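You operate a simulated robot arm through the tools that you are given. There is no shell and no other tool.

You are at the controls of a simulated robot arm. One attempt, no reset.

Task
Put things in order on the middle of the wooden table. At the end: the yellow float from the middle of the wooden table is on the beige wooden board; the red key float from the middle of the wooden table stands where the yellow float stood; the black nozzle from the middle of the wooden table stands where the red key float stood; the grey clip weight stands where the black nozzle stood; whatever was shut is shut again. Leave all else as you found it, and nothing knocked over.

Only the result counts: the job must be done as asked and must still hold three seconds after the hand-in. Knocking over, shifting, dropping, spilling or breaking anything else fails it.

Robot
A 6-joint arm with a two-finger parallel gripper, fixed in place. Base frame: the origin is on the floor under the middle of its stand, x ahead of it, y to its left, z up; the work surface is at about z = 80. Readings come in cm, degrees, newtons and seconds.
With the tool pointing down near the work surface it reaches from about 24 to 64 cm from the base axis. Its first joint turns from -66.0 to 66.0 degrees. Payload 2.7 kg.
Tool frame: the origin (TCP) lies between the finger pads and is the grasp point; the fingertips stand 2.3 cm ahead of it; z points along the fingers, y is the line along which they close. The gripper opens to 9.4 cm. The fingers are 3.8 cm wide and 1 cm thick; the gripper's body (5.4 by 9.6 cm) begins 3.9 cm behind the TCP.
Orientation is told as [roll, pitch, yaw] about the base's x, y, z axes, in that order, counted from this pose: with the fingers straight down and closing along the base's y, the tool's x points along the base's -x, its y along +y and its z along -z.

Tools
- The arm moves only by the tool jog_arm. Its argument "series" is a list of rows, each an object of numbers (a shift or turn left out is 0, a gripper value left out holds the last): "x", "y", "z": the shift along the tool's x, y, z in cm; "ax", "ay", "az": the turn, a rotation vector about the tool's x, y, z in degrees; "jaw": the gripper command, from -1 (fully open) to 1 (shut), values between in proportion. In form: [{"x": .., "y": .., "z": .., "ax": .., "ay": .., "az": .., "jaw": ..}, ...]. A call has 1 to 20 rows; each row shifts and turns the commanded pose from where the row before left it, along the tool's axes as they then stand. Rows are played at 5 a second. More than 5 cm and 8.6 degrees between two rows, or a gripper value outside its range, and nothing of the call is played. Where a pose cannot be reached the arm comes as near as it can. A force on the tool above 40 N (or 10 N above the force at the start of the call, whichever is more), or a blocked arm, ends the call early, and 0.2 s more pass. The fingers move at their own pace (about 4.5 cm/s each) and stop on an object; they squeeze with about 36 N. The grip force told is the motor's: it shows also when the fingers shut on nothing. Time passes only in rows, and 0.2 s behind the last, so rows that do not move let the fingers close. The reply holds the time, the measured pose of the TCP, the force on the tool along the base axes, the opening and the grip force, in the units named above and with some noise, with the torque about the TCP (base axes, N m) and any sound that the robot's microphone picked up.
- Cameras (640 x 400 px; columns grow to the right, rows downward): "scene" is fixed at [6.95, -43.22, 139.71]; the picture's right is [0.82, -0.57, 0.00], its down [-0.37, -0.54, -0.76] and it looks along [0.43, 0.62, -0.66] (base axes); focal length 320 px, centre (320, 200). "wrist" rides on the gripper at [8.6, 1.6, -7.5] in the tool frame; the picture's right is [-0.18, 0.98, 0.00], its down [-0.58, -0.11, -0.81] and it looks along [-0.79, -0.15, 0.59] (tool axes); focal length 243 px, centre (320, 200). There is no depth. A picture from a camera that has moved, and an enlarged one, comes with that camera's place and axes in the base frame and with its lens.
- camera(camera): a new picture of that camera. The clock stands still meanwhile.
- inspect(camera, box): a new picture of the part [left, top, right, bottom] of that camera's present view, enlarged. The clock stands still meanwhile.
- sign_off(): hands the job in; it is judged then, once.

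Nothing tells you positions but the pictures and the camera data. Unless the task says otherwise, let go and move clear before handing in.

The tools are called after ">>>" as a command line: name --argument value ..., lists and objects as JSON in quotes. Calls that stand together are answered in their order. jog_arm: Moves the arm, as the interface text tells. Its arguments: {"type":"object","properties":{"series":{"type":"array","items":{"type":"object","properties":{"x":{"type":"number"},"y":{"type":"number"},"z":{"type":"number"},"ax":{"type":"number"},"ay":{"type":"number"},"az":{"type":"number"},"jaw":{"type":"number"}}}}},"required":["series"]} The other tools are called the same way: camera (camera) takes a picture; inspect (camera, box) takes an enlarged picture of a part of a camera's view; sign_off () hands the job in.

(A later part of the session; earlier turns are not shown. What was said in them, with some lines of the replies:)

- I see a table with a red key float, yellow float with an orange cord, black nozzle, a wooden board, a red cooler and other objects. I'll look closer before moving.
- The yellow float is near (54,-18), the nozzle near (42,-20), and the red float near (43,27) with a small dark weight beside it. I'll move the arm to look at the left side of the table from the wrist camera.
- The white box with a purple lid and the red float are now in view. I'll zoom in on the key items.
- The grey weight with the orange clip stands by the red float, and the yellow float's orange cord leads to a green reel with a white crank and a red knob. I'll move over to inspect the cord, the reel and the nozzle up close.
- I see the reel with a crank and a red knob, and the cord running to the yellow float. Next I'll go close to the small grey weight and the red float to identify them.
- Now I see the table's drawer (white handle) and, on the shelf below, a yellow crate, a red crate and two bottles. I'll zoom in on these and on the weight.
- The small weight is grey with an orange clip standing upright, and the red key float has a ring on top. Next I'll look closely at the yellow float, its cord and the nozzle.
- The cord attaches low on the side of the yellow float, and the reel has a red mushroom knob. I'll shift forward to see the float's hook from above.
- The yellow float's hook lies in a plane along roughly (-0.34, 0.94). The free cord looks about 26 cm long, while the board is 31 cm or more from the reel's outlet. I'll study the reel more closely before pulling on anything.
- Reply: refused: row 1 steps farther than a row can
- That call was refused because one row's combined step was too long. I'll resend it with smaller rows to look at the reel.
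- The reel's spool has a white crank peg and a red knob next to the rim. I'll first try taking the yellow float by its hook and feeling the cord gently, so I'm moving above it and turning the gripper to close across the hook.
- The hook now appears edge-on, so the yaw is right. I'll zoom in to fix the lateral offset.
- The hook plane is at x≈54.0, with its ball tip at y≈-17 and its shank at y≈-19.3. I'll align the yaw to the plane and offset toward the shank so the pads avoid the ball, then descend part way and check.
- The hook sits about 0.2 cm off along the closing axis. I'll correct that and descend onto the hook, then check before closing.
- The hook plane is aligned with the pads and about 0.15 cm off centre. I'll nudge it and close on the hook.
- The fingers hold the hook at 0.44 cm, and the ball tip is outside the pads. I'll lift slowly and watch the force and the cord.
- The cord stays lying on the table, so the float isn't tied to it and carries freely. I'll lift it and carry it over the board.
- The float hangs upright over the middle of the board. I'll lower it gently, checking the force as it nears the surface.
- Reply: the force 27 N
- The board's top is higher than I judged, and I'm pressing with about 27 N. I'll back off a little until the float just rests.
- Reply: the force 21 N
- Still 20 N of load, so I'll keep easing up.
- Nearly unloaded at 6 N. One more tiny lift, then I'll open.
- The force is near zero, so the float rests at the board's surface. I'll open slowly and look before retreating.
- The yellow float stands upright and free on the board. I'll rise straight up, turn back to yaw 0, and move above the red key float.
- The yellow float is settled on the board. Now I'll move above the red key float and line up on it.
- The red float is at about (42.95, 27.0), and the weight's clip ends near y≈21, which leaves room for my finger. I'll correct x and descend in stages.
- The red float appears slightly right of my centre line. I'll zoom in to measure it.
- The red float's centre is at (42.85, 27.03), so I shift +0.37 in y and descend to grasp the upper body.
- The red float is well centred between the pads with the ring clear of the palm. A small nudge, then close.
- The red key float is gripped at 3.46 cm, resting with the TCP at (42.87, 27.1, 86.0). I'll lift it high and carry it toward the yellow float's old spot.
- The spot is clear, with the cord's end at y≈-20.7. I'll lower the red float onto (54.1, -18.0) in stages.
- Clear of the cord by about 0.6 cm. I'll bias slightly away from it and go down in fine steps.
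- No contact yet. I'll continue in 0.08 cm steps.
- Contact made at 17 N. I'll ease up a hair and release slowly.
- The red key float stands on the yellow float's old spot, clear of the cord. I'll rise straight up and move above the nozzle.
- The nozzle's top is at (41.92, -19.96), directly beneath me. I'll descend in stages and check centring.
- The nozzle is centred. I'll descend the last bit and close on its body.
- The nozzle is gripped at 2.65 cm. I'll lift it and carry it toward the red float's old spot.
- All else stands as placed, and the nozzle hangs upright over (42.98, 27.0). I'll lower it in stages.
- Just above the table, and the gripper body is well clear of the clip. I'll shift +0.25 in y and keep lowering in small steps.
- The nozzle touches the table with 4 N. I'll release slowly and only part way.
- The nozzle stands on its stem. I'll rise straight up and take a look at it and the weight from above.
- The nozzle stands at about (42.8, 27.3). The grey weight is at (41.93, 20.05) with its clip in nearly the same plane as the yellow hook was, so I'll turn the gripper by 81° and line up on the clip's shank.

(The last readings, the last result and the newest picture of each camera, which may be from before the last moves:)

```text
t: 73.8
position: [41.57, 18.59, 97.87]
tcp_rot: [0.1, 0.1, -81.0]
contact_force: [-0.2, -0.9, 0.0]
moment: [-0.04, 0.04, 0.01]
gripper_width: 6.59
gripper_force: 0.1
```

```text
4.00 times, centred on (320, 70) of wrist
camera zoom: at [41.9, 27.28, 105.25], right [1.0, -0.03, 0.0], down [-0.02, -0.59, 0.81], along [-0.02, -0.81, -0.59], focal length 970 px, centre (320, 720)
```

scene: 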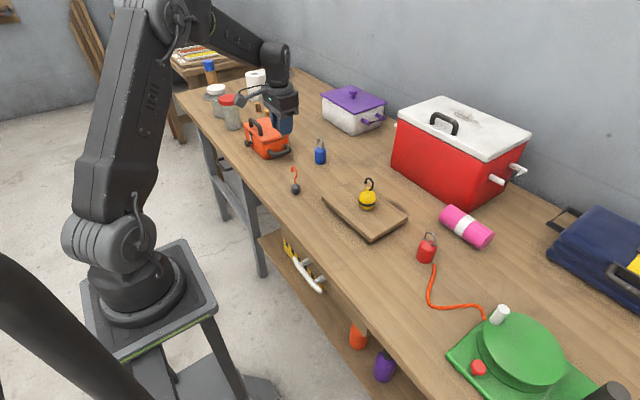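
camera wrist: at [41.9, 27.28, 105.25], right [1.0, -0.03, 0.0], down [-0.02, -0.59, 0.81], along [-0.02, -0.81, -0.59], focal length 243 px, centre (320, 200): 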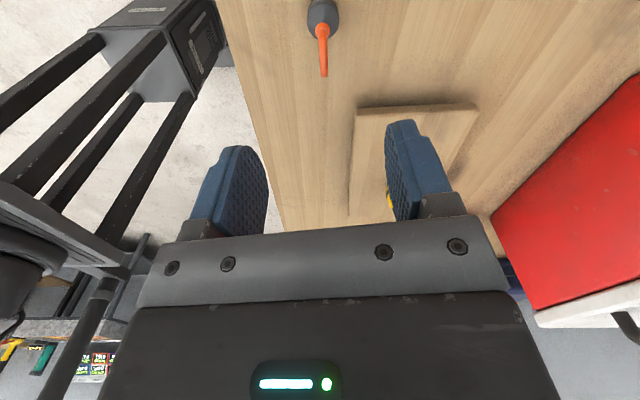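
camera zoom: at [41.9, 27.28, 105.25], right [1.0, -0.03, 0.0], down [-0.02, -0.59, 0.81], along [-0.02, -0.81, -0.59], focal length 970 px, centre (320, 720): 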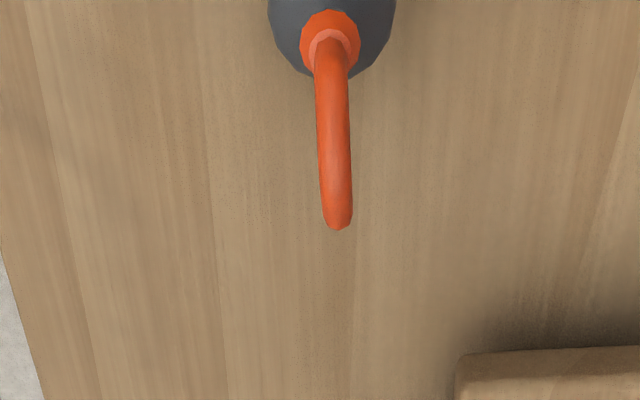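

The clip is nearly edge-on and sits about 0.35 cm to the right of my centre line. I'll turn 4° more, correct, and descend part way.

>>> jog_arm --series '[{"az": 4}, {"y": 0.35}, {"z": 3}, {"z": 2.5}, {}, {}]'

>>> camera --camera "wrist"

>>> inspect --camera "wrist" --box '[220, 60, 420, 185]'

>>> inspect --camera "scene" --box '[240, 120, 360, 210]'

```text
t: 75.2
position: [41.85, 18.64, 92.56]
tcp_rot: [0.1, 0.0, -84.9]
contact_force: [0.2, -0.1, 0.1]
moment: [0.01, 0.0, 0.01]
gripper_width: 6.58
gripper_force: 0.1
```

```text
taken
camera wrist: at [42.77, 27.35, 99.98], right [1.0, -0.1, 0.0], down [-0.06, -0.59, 0.81], along [-0.08, -0.8, -0.59], focal length 243 px, centre (320, 200)
```

wrist: 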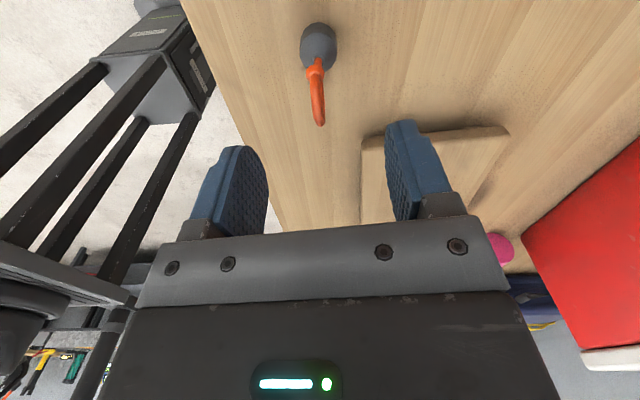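

```text
3.20 times, centred on (320, 122) of wrist
camera zoom: at [42.77, 27.35, 99.98], right [1.0, -0.1, 0.0], down [-0.06, -0.59, 0.81], along [-0.08, -0.8, -0.59], focal length 776 px, centre (320, 448)
```

zoom: 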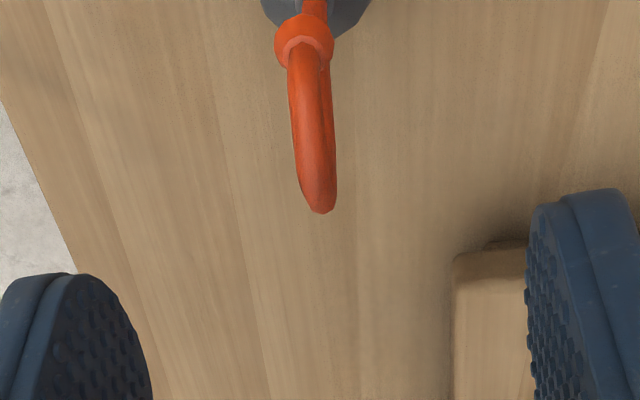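

```text
4.44 times, centred on (300, 165) of scene
camera zoom: at [6.95, -43.22, 139.71], right [0.82, -0.57, 0.0], down [-0.37, -0.54, -0.76], along [0.43, 0.62, -0.66], focal length 1423 px, centre (409, 356)
```

zoom: 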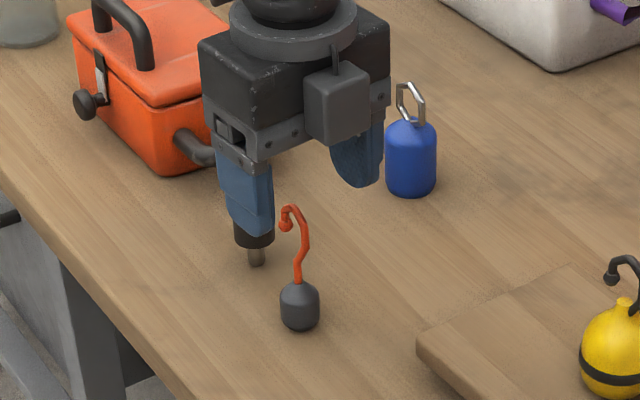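

The clip plane matches the gripper and is offset only 0.15 cm. I'll correct that, bias toward the shank, and descend to clip height.

>>> jog_arm --series '[{"x": -0.2, "y": 0.15}, {"z": 2}, {"z": 2}, {"z": 1.6}, {}, {}]'

>>> inspect --camera "wrist" --box '[200, 80, 440, 230]'

>>> inspect --camera "scene" --box '[240, 120, 360, 210]'

```text
t: 76.6
position: [42.33, 18.53, 86.86]
tcp_rot: [0.1, 0.0, -84.9]
contact_force: [-0.8, 0.3, 0.0]
moment: [0.03, 0.0, 0.0]
gripper_width: 6.57
gripper_force: 0.0
```

```text
2.67 times, centred on (320, 155) of wrist
camera zoom: at [43.15, 27.19, 94.33], right [1.0, -0.1, 0.0], down [-0.06, -0.59, 0.81], along [-0.08, -0.8, -0.59], focal length 647 px, centre (320, 320)
```

zoom: 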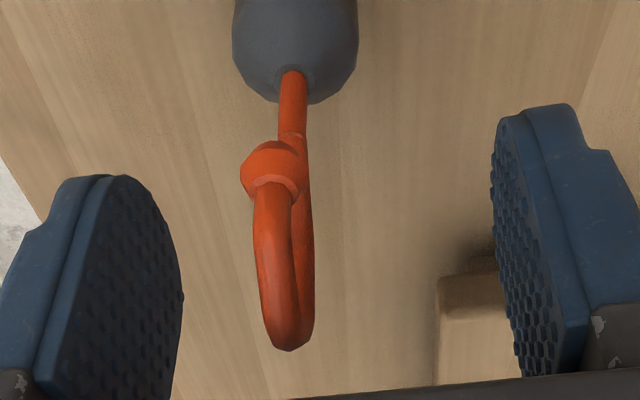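

```text
4.44 times, centred on (300, 165) of scene
camera zoom: at [6.95, -43.22, 139.71], right [0.82, -0.57, 0.0], down [-0.37, -0.54, -0.76], along [0.43, 0.62, -0.66], focal length 1423 px, centre (409, 356)
```

zoom: 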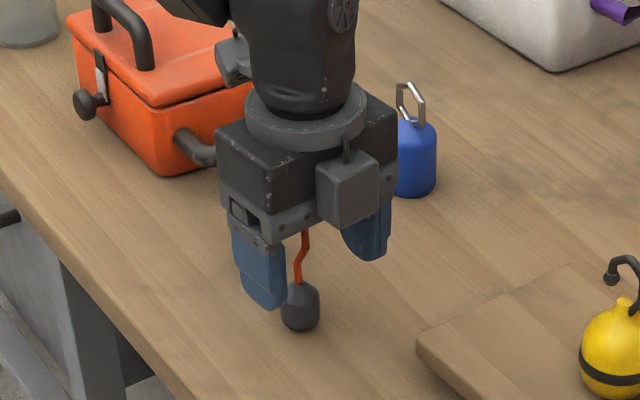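

The clip is now 0.25 cm to the left of the centre line, so I shift and recheck.

>>> jog_arm --series '[{"y": -0.25}, {}, {}]'

>>> inspect --camera "wrist" --box '[200, 80, 440, 230]'

```text
t: 77.4
position: [42.04, 18.39, 86.84]
tcp_rot: [0.1, 0.1, -84.9]
contact_force: [-0.5, 0.3, 0.1]
moment: [-0.01, 0.0, -0.01]
gripper_width: 6.61
gripper_force: 0.0
```

```text
2.67 times, centred on (320, 155) of wrist
camera zoom: at [42.9, 27.22, 94.26], right [1.0, -0.1, 0.0], down [-0.06, -0.59, 0.81], along [-0.08, -0.8, -0.59], focal length 647 px, centre (320, 320)
```

zoom: 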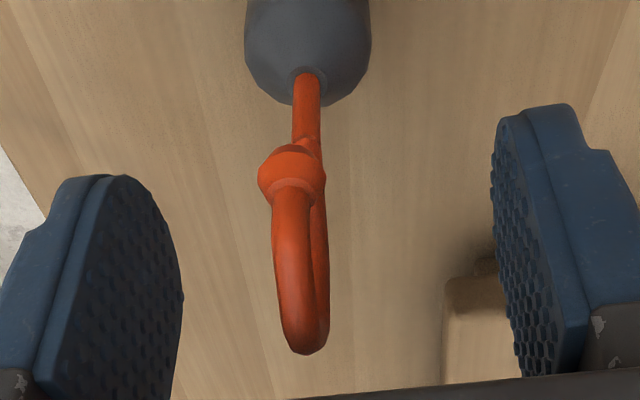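

The clip is centred now. Closing on it.

>>> jog_arm --series '[{"jaw": 0.3}, {"jaw": 0.7}, {"jaw": 1}, {}, {}, {}]'

>>> inspect --camera "wrist" --box '[200, 80, 440, 230]'

>>> inspect --camera "scene" --box '[240, 120, 360, 210]'

```text
t: 78.8
position: [42.23, 18.45, 86.85]
tcp_rot: [0.2, 0.0, -84.9]
contact_force: [-0.7, -0.5, 0.5]
moment: [0.01, 0.02, 0.04]
gripper_width: 0.48
gripper_force: 35.7
```

```text
2.67 times, centred on (320, 155) of wrist
camera zoom: at [42.91, 27.22, 94.27], right [1.0, -0.1, 0.0], down [-0.06, -0.59, 0.81], along [-0.08, -0.8, -0.59], focal length 647 px, centre (320, 320)
```

zoom: 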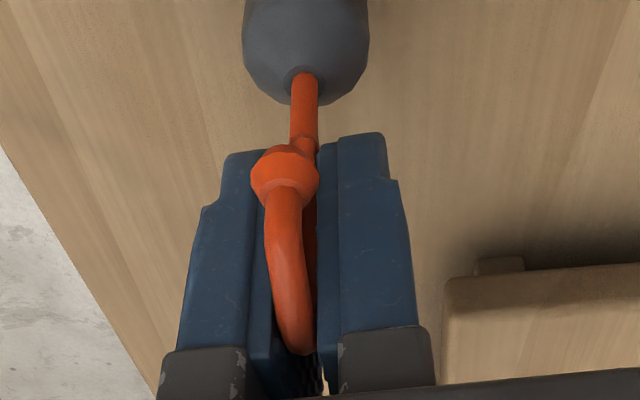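

```text
4.44 times, centred on (300, 165) of scene
camera zoom: at [6.95, -43.22, 139.71], right [0.82, -0.57, 0.0], down [-0.37, -0.54, -0.76], along [0.43, 0.62, -0.66], focal length 1423 px, centre (409, 356)
```

zoom: 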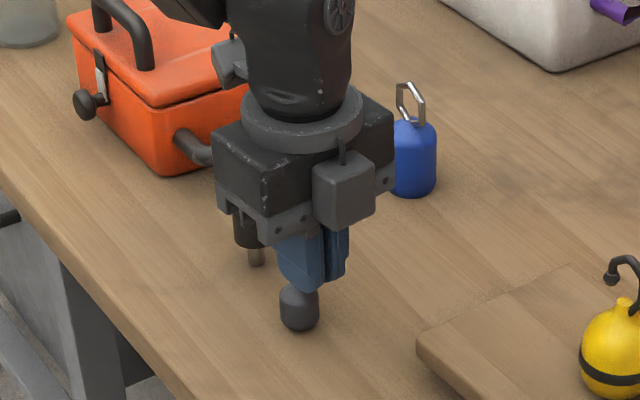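

The clip is held at 0.48 cm with the ball outside the pads. I'll lift straight up, then carry it toward the nozzle's old spot.

>>> jog_arm --series '[{"z": -0.5}, {"z": -1.5}, {"z": -3}, {"z": -4}, {"z": -4}, {}]'

>>> camera --camera "scene"

>>> inspect --camera "wrist" --box '[200, 50, 440, 230]'

```text
t: 80.2
position: [42.24, 18.43, 99.8]
tcp_rot: [0.1, 0.0, -84.9]
contact_force: [0.2, -0.2, -0.4]
moment: [0.04, -0.02, -0.02]
gripper_width: 0.45
gripper_force: 36.2
```

```text
taken
```

scene: 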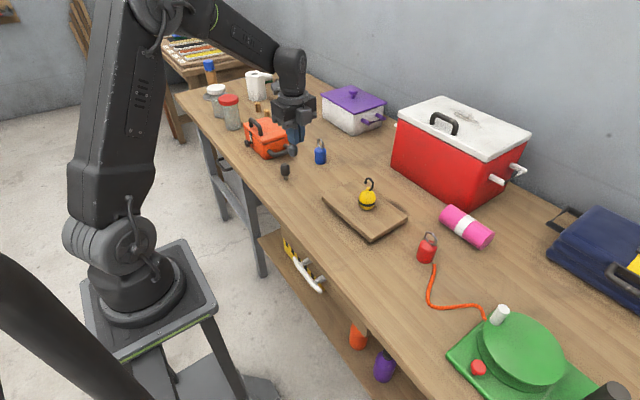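

```text
2.22 times, centred on (320, 140) of wrist
camera zoom: at [42.98, 27.26, 107.15], right [1.0, -0.1, 0.0], down [-0.06, -0.59, 0.81], along [-0.08, -0.8, -0.59], focal length 539 px, centre (320, 333)
```

zoom: 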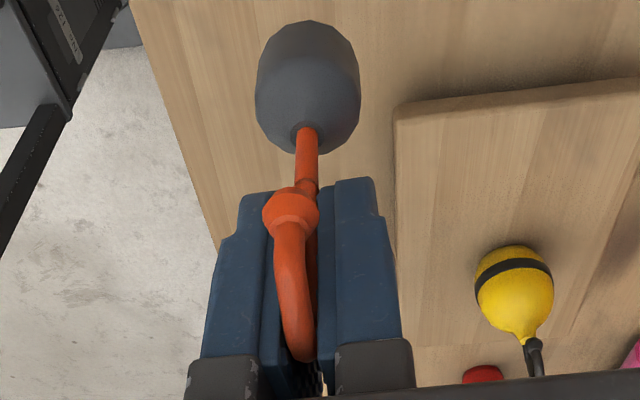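

The weight is lifted with no swing. I'll carry it along y to the nozzle's old spot.

>>> jog_arm --series '[{"x": -3.99, "y": -0.35}, {"x": -3.99, "y": -0.35}, {"x": -3.99, "y": -0.35}, {"x": -3.99, "y": -0.35}, {"x": -3.99, "y": -0.35}, {"x": -3.99, "y": -0.35}, {"x": -3.99, "y": -0.35}, {"x": -3.99, "y": -0.35}, {"x": -3.99, "y": -0.35}, {"x": -3.99, "y": -0.35}, {}, {}]'

>>> camera --camera "scene"

>>> camera --camera "wrist"

```text
t: 82.8
position: [42.33, -21.4, 99.93]
tcp_rot: [0.1, 0.1, -84.9]
contact_force: [-0.6, 0.0, -0.9]
moment: [0.0, 0.04, -0.03]
gripper_width: 0.47
gripper_force: 35.9
```

```text
taken
```

scene: 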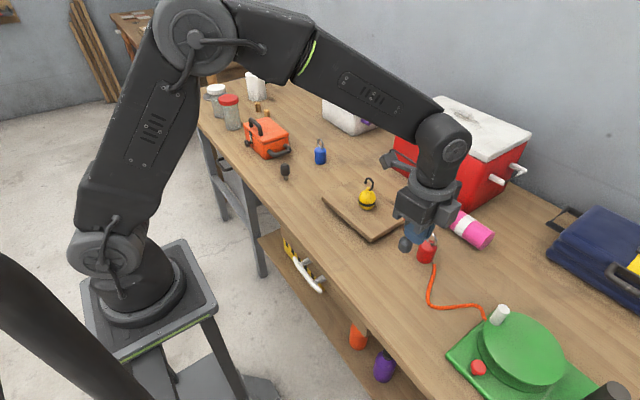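

```text
taken
camera wrist: at [43.12, -12.64, 107.39], right [1.0, -0.1, 0.0], down [-0.06, -0.59, 0.81], along [-0.08, -0.8, -0.59], focal length 243 px, centre (320, 200)
```

wrist: 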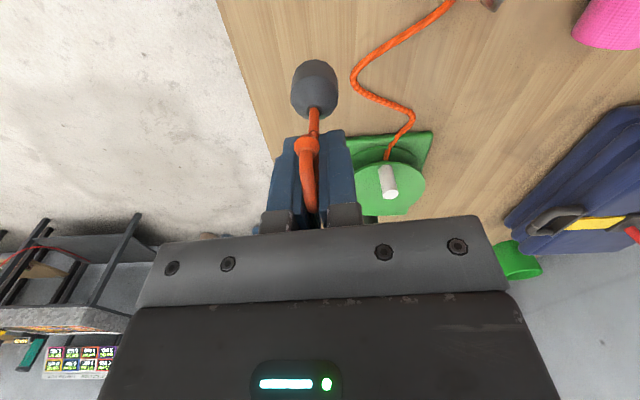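

The weight hangs over roughly (42.1, -19.8). I'll correct slightly and lower it in stages.

>>> jog_arm --series '[{"x": -0.2, "y": -0.3}, {"z": 4}, {"z": 4}, {"z": 3}, {"z": 0.8}, {}, {}]'

>>> inspect --camera "scene" --box '[340, 220, 460, 320]'

>>> inspect --camera "wrist" --box '[200, 20, 440, 200]'

```text
t: 84.4
position: [41.97, -21.88, 88.05]
tcp_rot: [0.1, -0.1, -84.9]
contact_force: [0.7, 0.1, -0.8]
moment: [-0.03, -0.02, 0.0]
gripper_width: 0.45
gripper_force: 36.0
```

```text
4.00 times, centred on (400, 270) of scene
camera zoom: at [6.95, -43.22, 139.71], right [0.82, -0.57, 0.0], down [-0.37, -0.54, -0.76], along [0.43, 0.62, -0.66], focal length 1281 px, centre (0, -80)
```

zoom: 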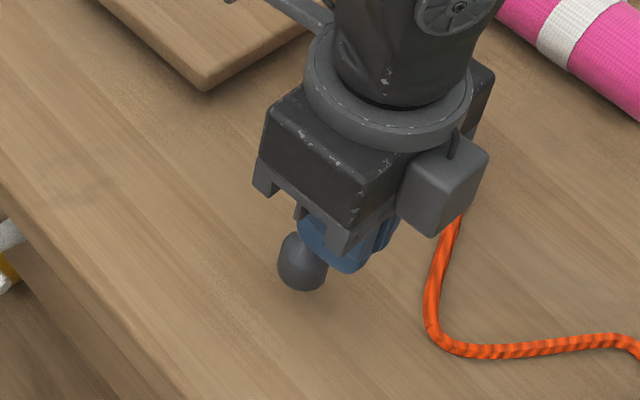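

```text
2.22 times, centred on (320, 110) of wrist
camera zoom: at [42.74, -13.14, 95.45], right [1.0, -0.1, 0.0], down [-0.06, -0.59, 0.81], along [-0.08, -0.8, -0.59], focal length 539 px, centre (320, 400)
```

zoom: 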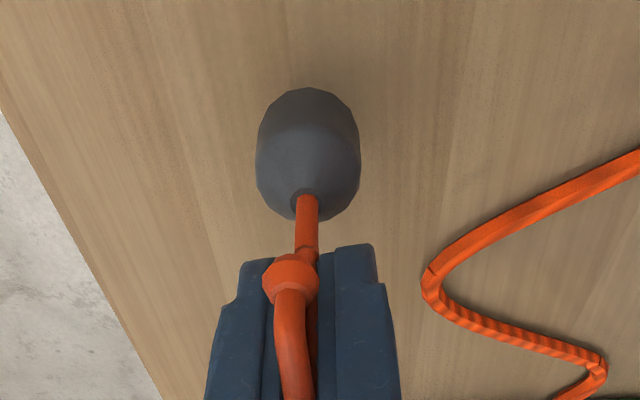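

The weight is about 1.2 cm above the table at roughly (41.8, -20.25). A small correction, then fine steps down.

>>> jog_arm --series '[{"x": 0.24, "y": 0.12}, {"z": 0.5}, {"z": 0.3}, {}, {}]'

```text
t: 85.6
position: [41.96, -21.62, 87.23]
tcp_rot: [0.1, -0.2, -84.9]
contact_force: [0.3, -0.4, -0.4]
moment: [-0.04, -0.04, 0.0]
gripper_width: 0.47
gripper_force: 36.1
```

>>> jog_arm --series '[{"z": 0.15}, {}, {}]'

```text
t: 86.4
position: [41.94, -21.59, 87.12]
tcp_rot: [0.0, -0.1, -84.8]
contact_force: [1.0, 0.2, 0.2]
moment: [-0.01, 0.0, -0.01]
gripper_width: 0.48
gripper_force: 36.1
```

>>> jog_arm --series '[{"z": 0.08}, {}, {}]'

```text
t: 87.2
position: [41.88, -21.6, 86.87]
tcp_rot: [0.1, 0.1, -84.9]
contact_force: [0.1, -0.1, -0.8]
moment: [-0.04, 0.0, -0.02]
gripper_width: 0.45
gripper_force: 36.2
```

>>> jog_arm --series '[{"z": 0.06}, {}, {}]'

```text
t: 88.0
position: [41.94, -21.66, 86.81]
tcp_rot: [0.1, 0.0, -84.9]
contact_force: [0.9, 0.3, -0.4]
moment: [-0.04, -0.02, -0.02]
gripper_width: 0.47
gripper_force: 35.9
```

>>> jog_arm --series '[{"z": 0.06}, {}, {}]'

>>> inspect --camera "scene" --box '[360, 250, 440, 300]'

```text
t: 88.8
position: [41.7, -21.47, 86.81]
tcp_rot: [0.1, 0.1, -85.0]
contact_force: [-0.6, 0.1, -0.7]
moment: [-0.02, 0.0, 0.0]
gripper_width: 0.48
gripper_force: 36.1
```

```text
8.00 times, centred on (400, 275) of scene
camera zoom: at [6.95, -43.22, 139.71], right [0.82, -0.57, 0.0], down [-0.37, -0.54, -0.76], along [0.43, 0.62, -0.66], focal length 2562 px, centre (-320, -400)
```

zoom: 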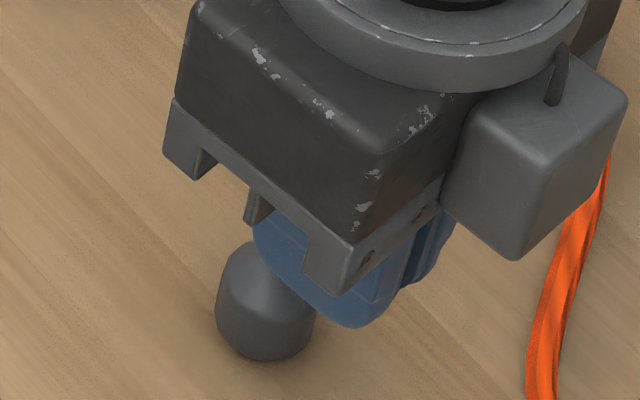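

>>> jog_arm --series '[{"z": 0.06}, {}, {}]'

```text
t: 89.6
position: [41.87, -21.56, 86.85]
tcp_rot: [0.1, 0.0, -85.0]
contact_force: [-1.7, 0.1, 3.6]
moment: [0.06, 0.08, 0.03]
gripper_width: 0.47
gripper_force: 36.0
```

Light contact at 3.6 N. Releasing slowly.

>>> jog_arm --series '[{"jaw": 0.92}, {"jaw": 0.85}, {"jaw": 0.75}, {"jaw": 0.5}, {"jaw": 0.1}, {"jaw": -0.3}, {}, {}]'

>>> inspect --camera "wrist" --box '[200, 50, 440, 230]'

>>> inspect --camera "scene" --box '[360, 250, 440, 300]'

```text
t: 91.4
position: [41.74, -21.69, 86.91]
tcp_rot: [0.2, 0.0, -84.9]
contact_force: [0.6, 0.0, -0.6]
moment: [-0.02, -0.01, 0.0]
gripper_width: 6.13
gripper_force: 0.2
```

```text
2.22 times, centred on (320, 140) of wrist
camera zoom: at [42.62, -12.79, 94.24], right [1.0, -0.1, 0.0], down [-0.06, -0.59, 0.81], along [-0.08, -0.8, -0.59], focal length 539 px, centre (320, 333)
```

zoom: 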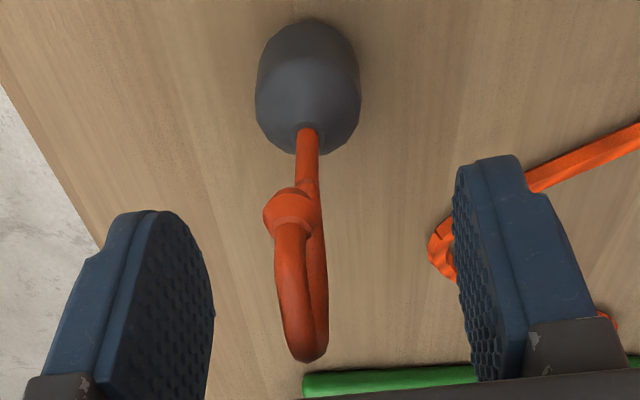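

```text
8.00 times, centred on (400, 275) of scene
camera zoom: at [6.95, -43.22, 139.71], right [0.82, -0.57, 0.0], down [-0.37, -0.54, -0.76], along [0.43, 0.62, -0.66], focal length 2562 px, centre (-320, -400)
```

zoom: 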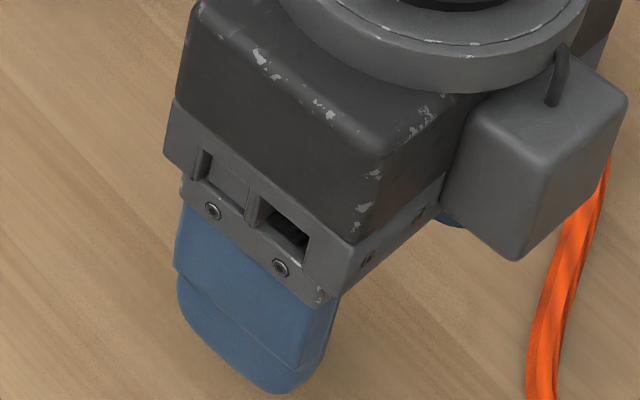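

The weight stands on its own. I'll rise straight up and back away, then review everything.

>>> jog_arm --series '[{"z": -1.5}, {"z": -3}, {"z": -4}, {"z": -4}, {"z": -4}, {"z": -4}, {"z": -4}, {}]'

>>> camera --camera "scene"

>>> camera --camera "wrist"

```text
t: 93.2
position: [41.98, -21.75, 111.26]
tcp_rot: [0.0, 0.0, -85.0]
contact_force: [0.3, 0.1, -0.9]
moment: [0.03, 0.0, 0.01]
gripper_width: 6.1
gripper_force: 0.1
```

```text
taken
```

scene: 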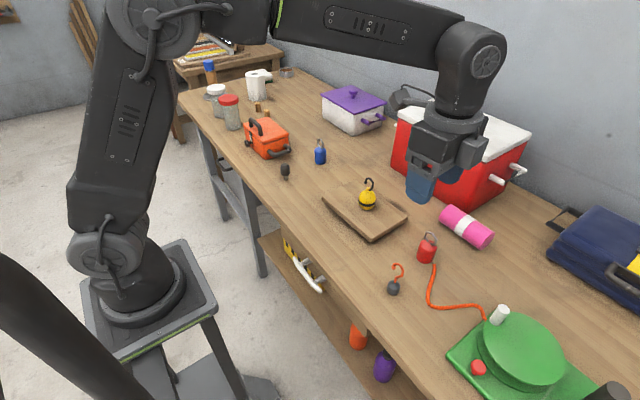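

```text
taken
camera wrist: at [42.79, -13.07, 118.61], right [1.0, -0.1, 0.0], down [-0.06, -0.59, 0.81], along [-0.08, -0.8, -0.59], focal length 243 px, centre (320, 200)
```

wrist: 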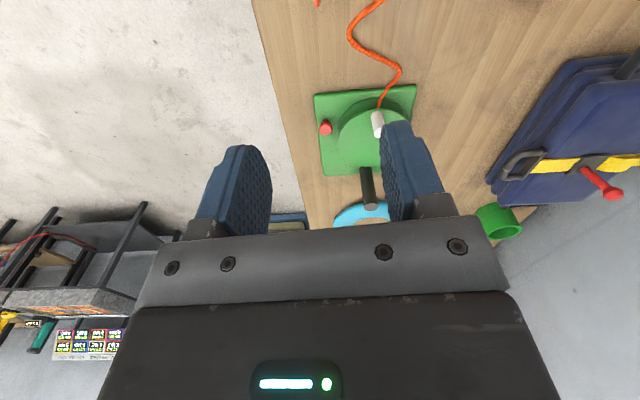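

All four objects stand where the task wants them. Before handing in, I'd like to check the shelf crates to be sure there isn't another clip weight, so I'll turn back to yaw 0 and look from the front.

>>> jog_arm --series '[{"az": -8.5}, {"az": -8.5}, {"az": -8.5}, {"az": -8.5}, {"az": -8.5}, {"az": -8.5}, {"az": -8.5}, {"az": -8.5}, {"az": -8.5}, {"az": -8.5}, {"x": 4.5}, {"x": 4.5}, {"x": 4}, {}]'

>>> camera --camera "wrist"

>>> inspect --camera "scene" --box '[340, 200, 500, 310]'

>>> inspect --camera "scene" --box '[240, 120, 420, 245]'

```text
t: 96.2
position: [28.86, -21.47, 111.19]
tcp_rot: [0.0, 0.0, 0.2]
contact_force: [0.7, 0.1, 0.2]
moment: [0.01, -0.03, 0.0]
gripper_width: 6.13
gripper_force: 0.1
```

```text
taken
camera wrist: at [20.17, -19.94, 118.61], right [0.18, 0.98, 0.0], down [0.58, -0.11, 0.81], along [0.79, -0.15, -0.59], focal length 243 px, centre (320, 200)
```

wrist: 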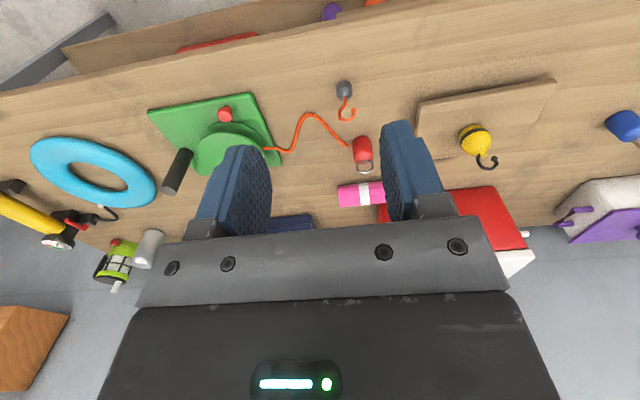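

```text
3.64 times, centred on (420, 255) of scene
camera zoom: at [6.95, -43.22, 139.71], right [0.82, -0.57, 0.0], down [-0.37, -0.54, -0.76], along [0.43, 0.62, -0.66], focal length 1164 px, centre (-44, 0)
```

zoom: 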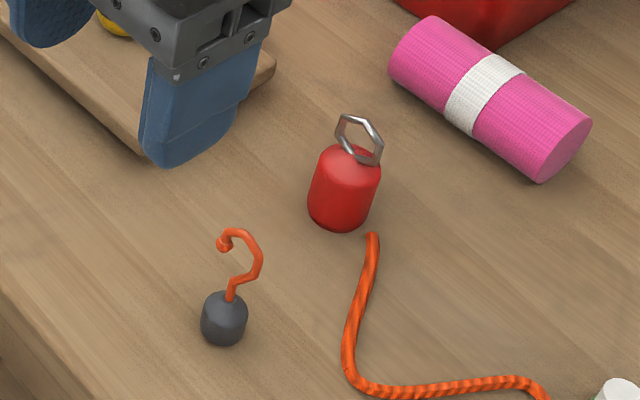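

```text
3.20 times, centred on (330, 182) of scene
camera zoom: at [6.95, -43.22, 139.71], right [0.82, -0.57, 0.0], down [-0.37, -0.54, -0.76], along [0.43, 0.62, -0.66], focal length 1025 px, centre (288, 256)
```

zoom: 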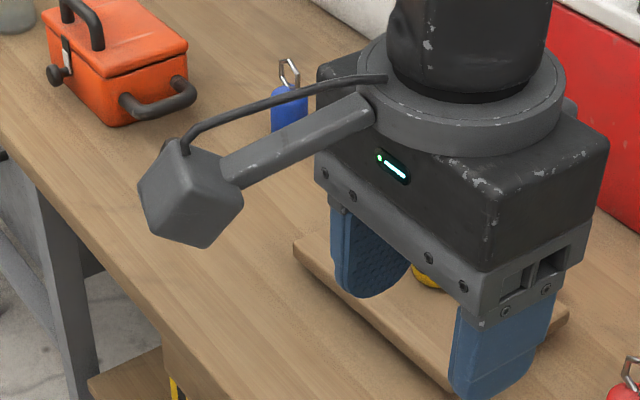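

Positions match: the weight's base pixel coincides with the nozzle's old base, and the red's with the yellow's old base. Now a quick look at the shelf crates from the front, keeping clear of the table.

>>> jog_arm --series '[{"y": 5}, {"y": 5}, {"y": 5}, {"y": 5}, {"y": 5}, {"y": 5}, {"y": 5}, {"y": 5}, {"y": 2}, {"x": 3, "z": 3}, {"z": 5}, {"z": 5}, {"z": 5}, {"z": 3}, {}]'

>>> camera --camera "wrist"

>>> camera --camera "scene"

```text
t: 99.4
position: [26.03, 20.31, 90.34]
tcp_rot: [-0.1, -0.1, 0.1]
contact_force: [0.4, 0.3, 0.6]
moment: [-0.01, -0.01, 0.03]
gripper_width: 6.08
gripper_force: 0.1
```

```text
taken
camera wrist: at [17.3, 21.96, 97.76], right [0.18, 0.98, 0.0], down [0.58, -0.11, 0.81], along [0.79, -0.15, -0.59], focal length 243 px, centre (320, 200)
```

wrist: 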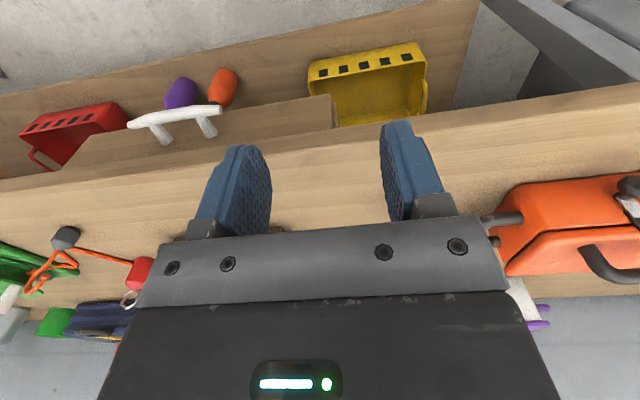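

```text
taken
```

scene: 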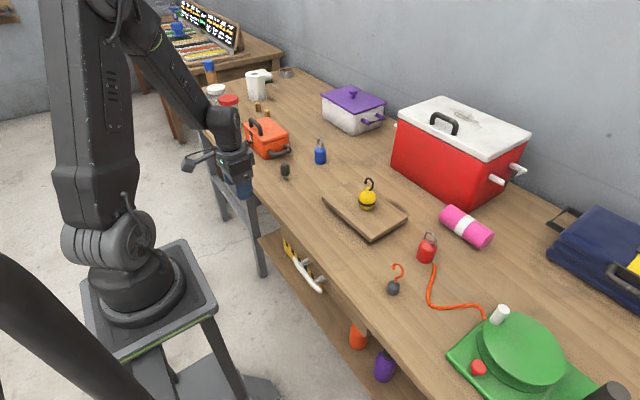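

>>> inspect --camera "wrist" --box '[280, 20, 460, 140]'

>>> inspect --camera "wrist" --box '[0, 50, 260, 200]'

>>> inspect --camera "scene" --box '[100, 0, 310, 130]'

>>> inspect --camera "scene" --box '[240, 120, 440, 245]'

```text
3.33 times, centred on (370, 80) of wrist
camera zoom: at [17.3, 21.96, 97.76], right [0.18, 0.98, 0.0], down [0.58, -0.11, 0.81], along [0.79, -0.15, -0.59], focal length 809 px, centre (153, 600)
```

zoom: 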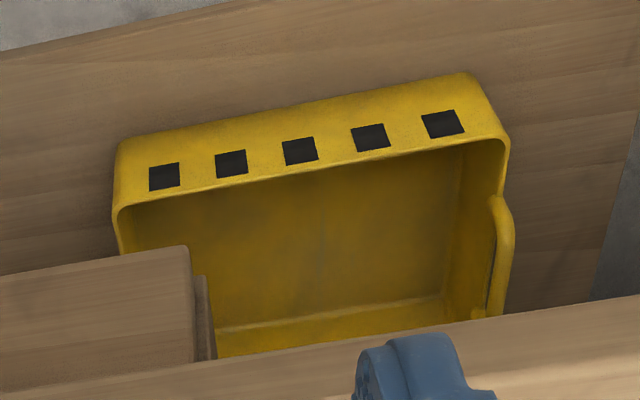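

```text
2.46 times, centred on (130, 125) of wrist
camera zoom: at [17.3, 21.96, 97.76], right [0.18, 0.98, 0.0], down [0.58, -0.11, 0.81], along [0.79, -0.15, -0.59], focal length 597 px, centre (788, 385)
```

zoom: 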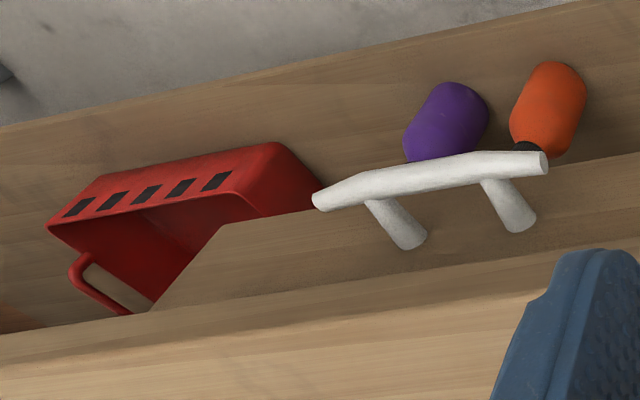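

```text
3.05 times, centred on (205, 65) of scene
camera zoom: at [6.95, -43.22, 139.71], right [0.82, -0.57, 0.0], down [-0.37, -0.54, -0.76], along [0.43, 0.62, -0.66], focal length 976 px, centre (670, 611)
```

zoom: 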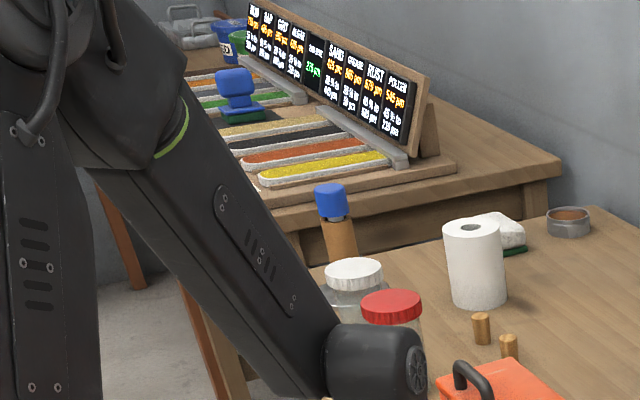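

```text
3.20 times, centred on (340, 182) of scene
camera zoom: at [6.95, -43.22, 139.71], right [0.82, -0.57, 0.0], down [-0.37, -0.54, -0.76], along [0.43, 0.62, -0.66], focal length 1025 px, centre (256, 256)
```

zoom: 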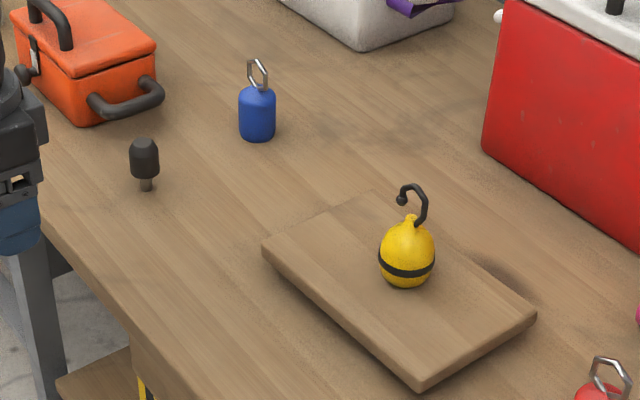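

The yellow crate is empty and nothing else in view looks like a clip weight, so the one I moved is the right one. I'll raise the arm clear and take a final look.

>>> jog_arm --series '[{"z": -5}, {"z": -5}, {"z": -5}, {"z": -5}, {"y": -5}, {"y": -5}, {"y": -5}, {"y": -5}, {}, {}]'

>>> camera --camera "scene"

>>> camera --camera "wrist"

```text
t: 101.6
position: [25.84, 0.9, 110.44]
tcp_rot: [0.1, 0.0, 0.1]
contact_force: [0.5, 0.0, 0.9]
moment: [0.0, -0.01, -0.01]
gripper_width: 6.13
gripper_force: 0.1
```

```text
taken
```

scene: 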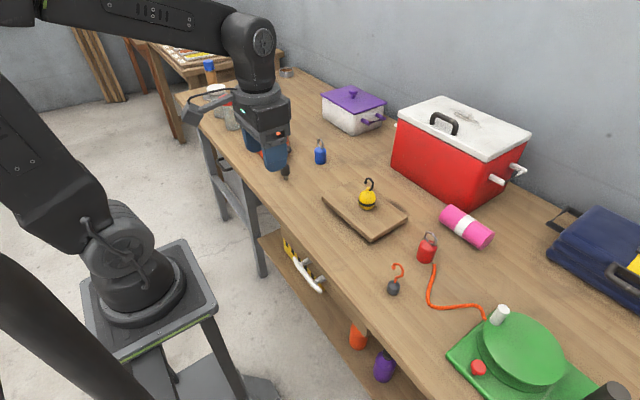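

```text
taken
camera wrist: at [17.19, 2.45, 117.83], right [0.18, 0.98, 0.0], down [0.58, -0.11, 0.81], along [0.79, -0.15, -0.59], focal length 243 px, centre (320, 200)
```

wrist: 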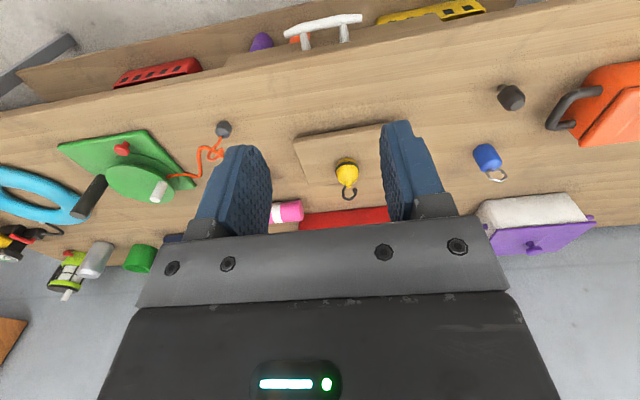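

The yellow float is on the board, and the red key float, black nozzle and grey clip weight stand upright on their new spots. Nothing was opened or otherwise disturbed and the arm is clear, so I'm handing in.

>>> sign_off

```text
The job is handed in.
```

I've handed the job in, and the final pictures showed all four pieces upright on their new spots. I don't have the judge's result.

- **Yellow float:** it stands near the middle of the beige wooden board. The orange cord beside it wasn't attached and stayed where it was.
- **Red key float:** it stands where the yellow float stood, about 0.3 cm off centre and clear of the cord's end.
- **Black nozzle:** it stands on its stem where the red key float stood, about 0.3 cm off centre.
- **Grey clip weight:** it stands where the black nozzle stood, and its base matched the old spot in the picture.

**Which weight:** I took the grey clip weight to be the grey one with the orange clip that stood beside the red key float. The task didn't say where it was. I saw no other in view, but I didn't look inside the drawer or the shut boxes.

**Board contact:** I pressed the yellow float onto the board with about 27 N for a moment, because the board was thicker than I had judged. I saw no movement of the board or the float afterwards.

I opened nothing, so everything that was shut is still shut. The arm was clear of the table at hand-in.
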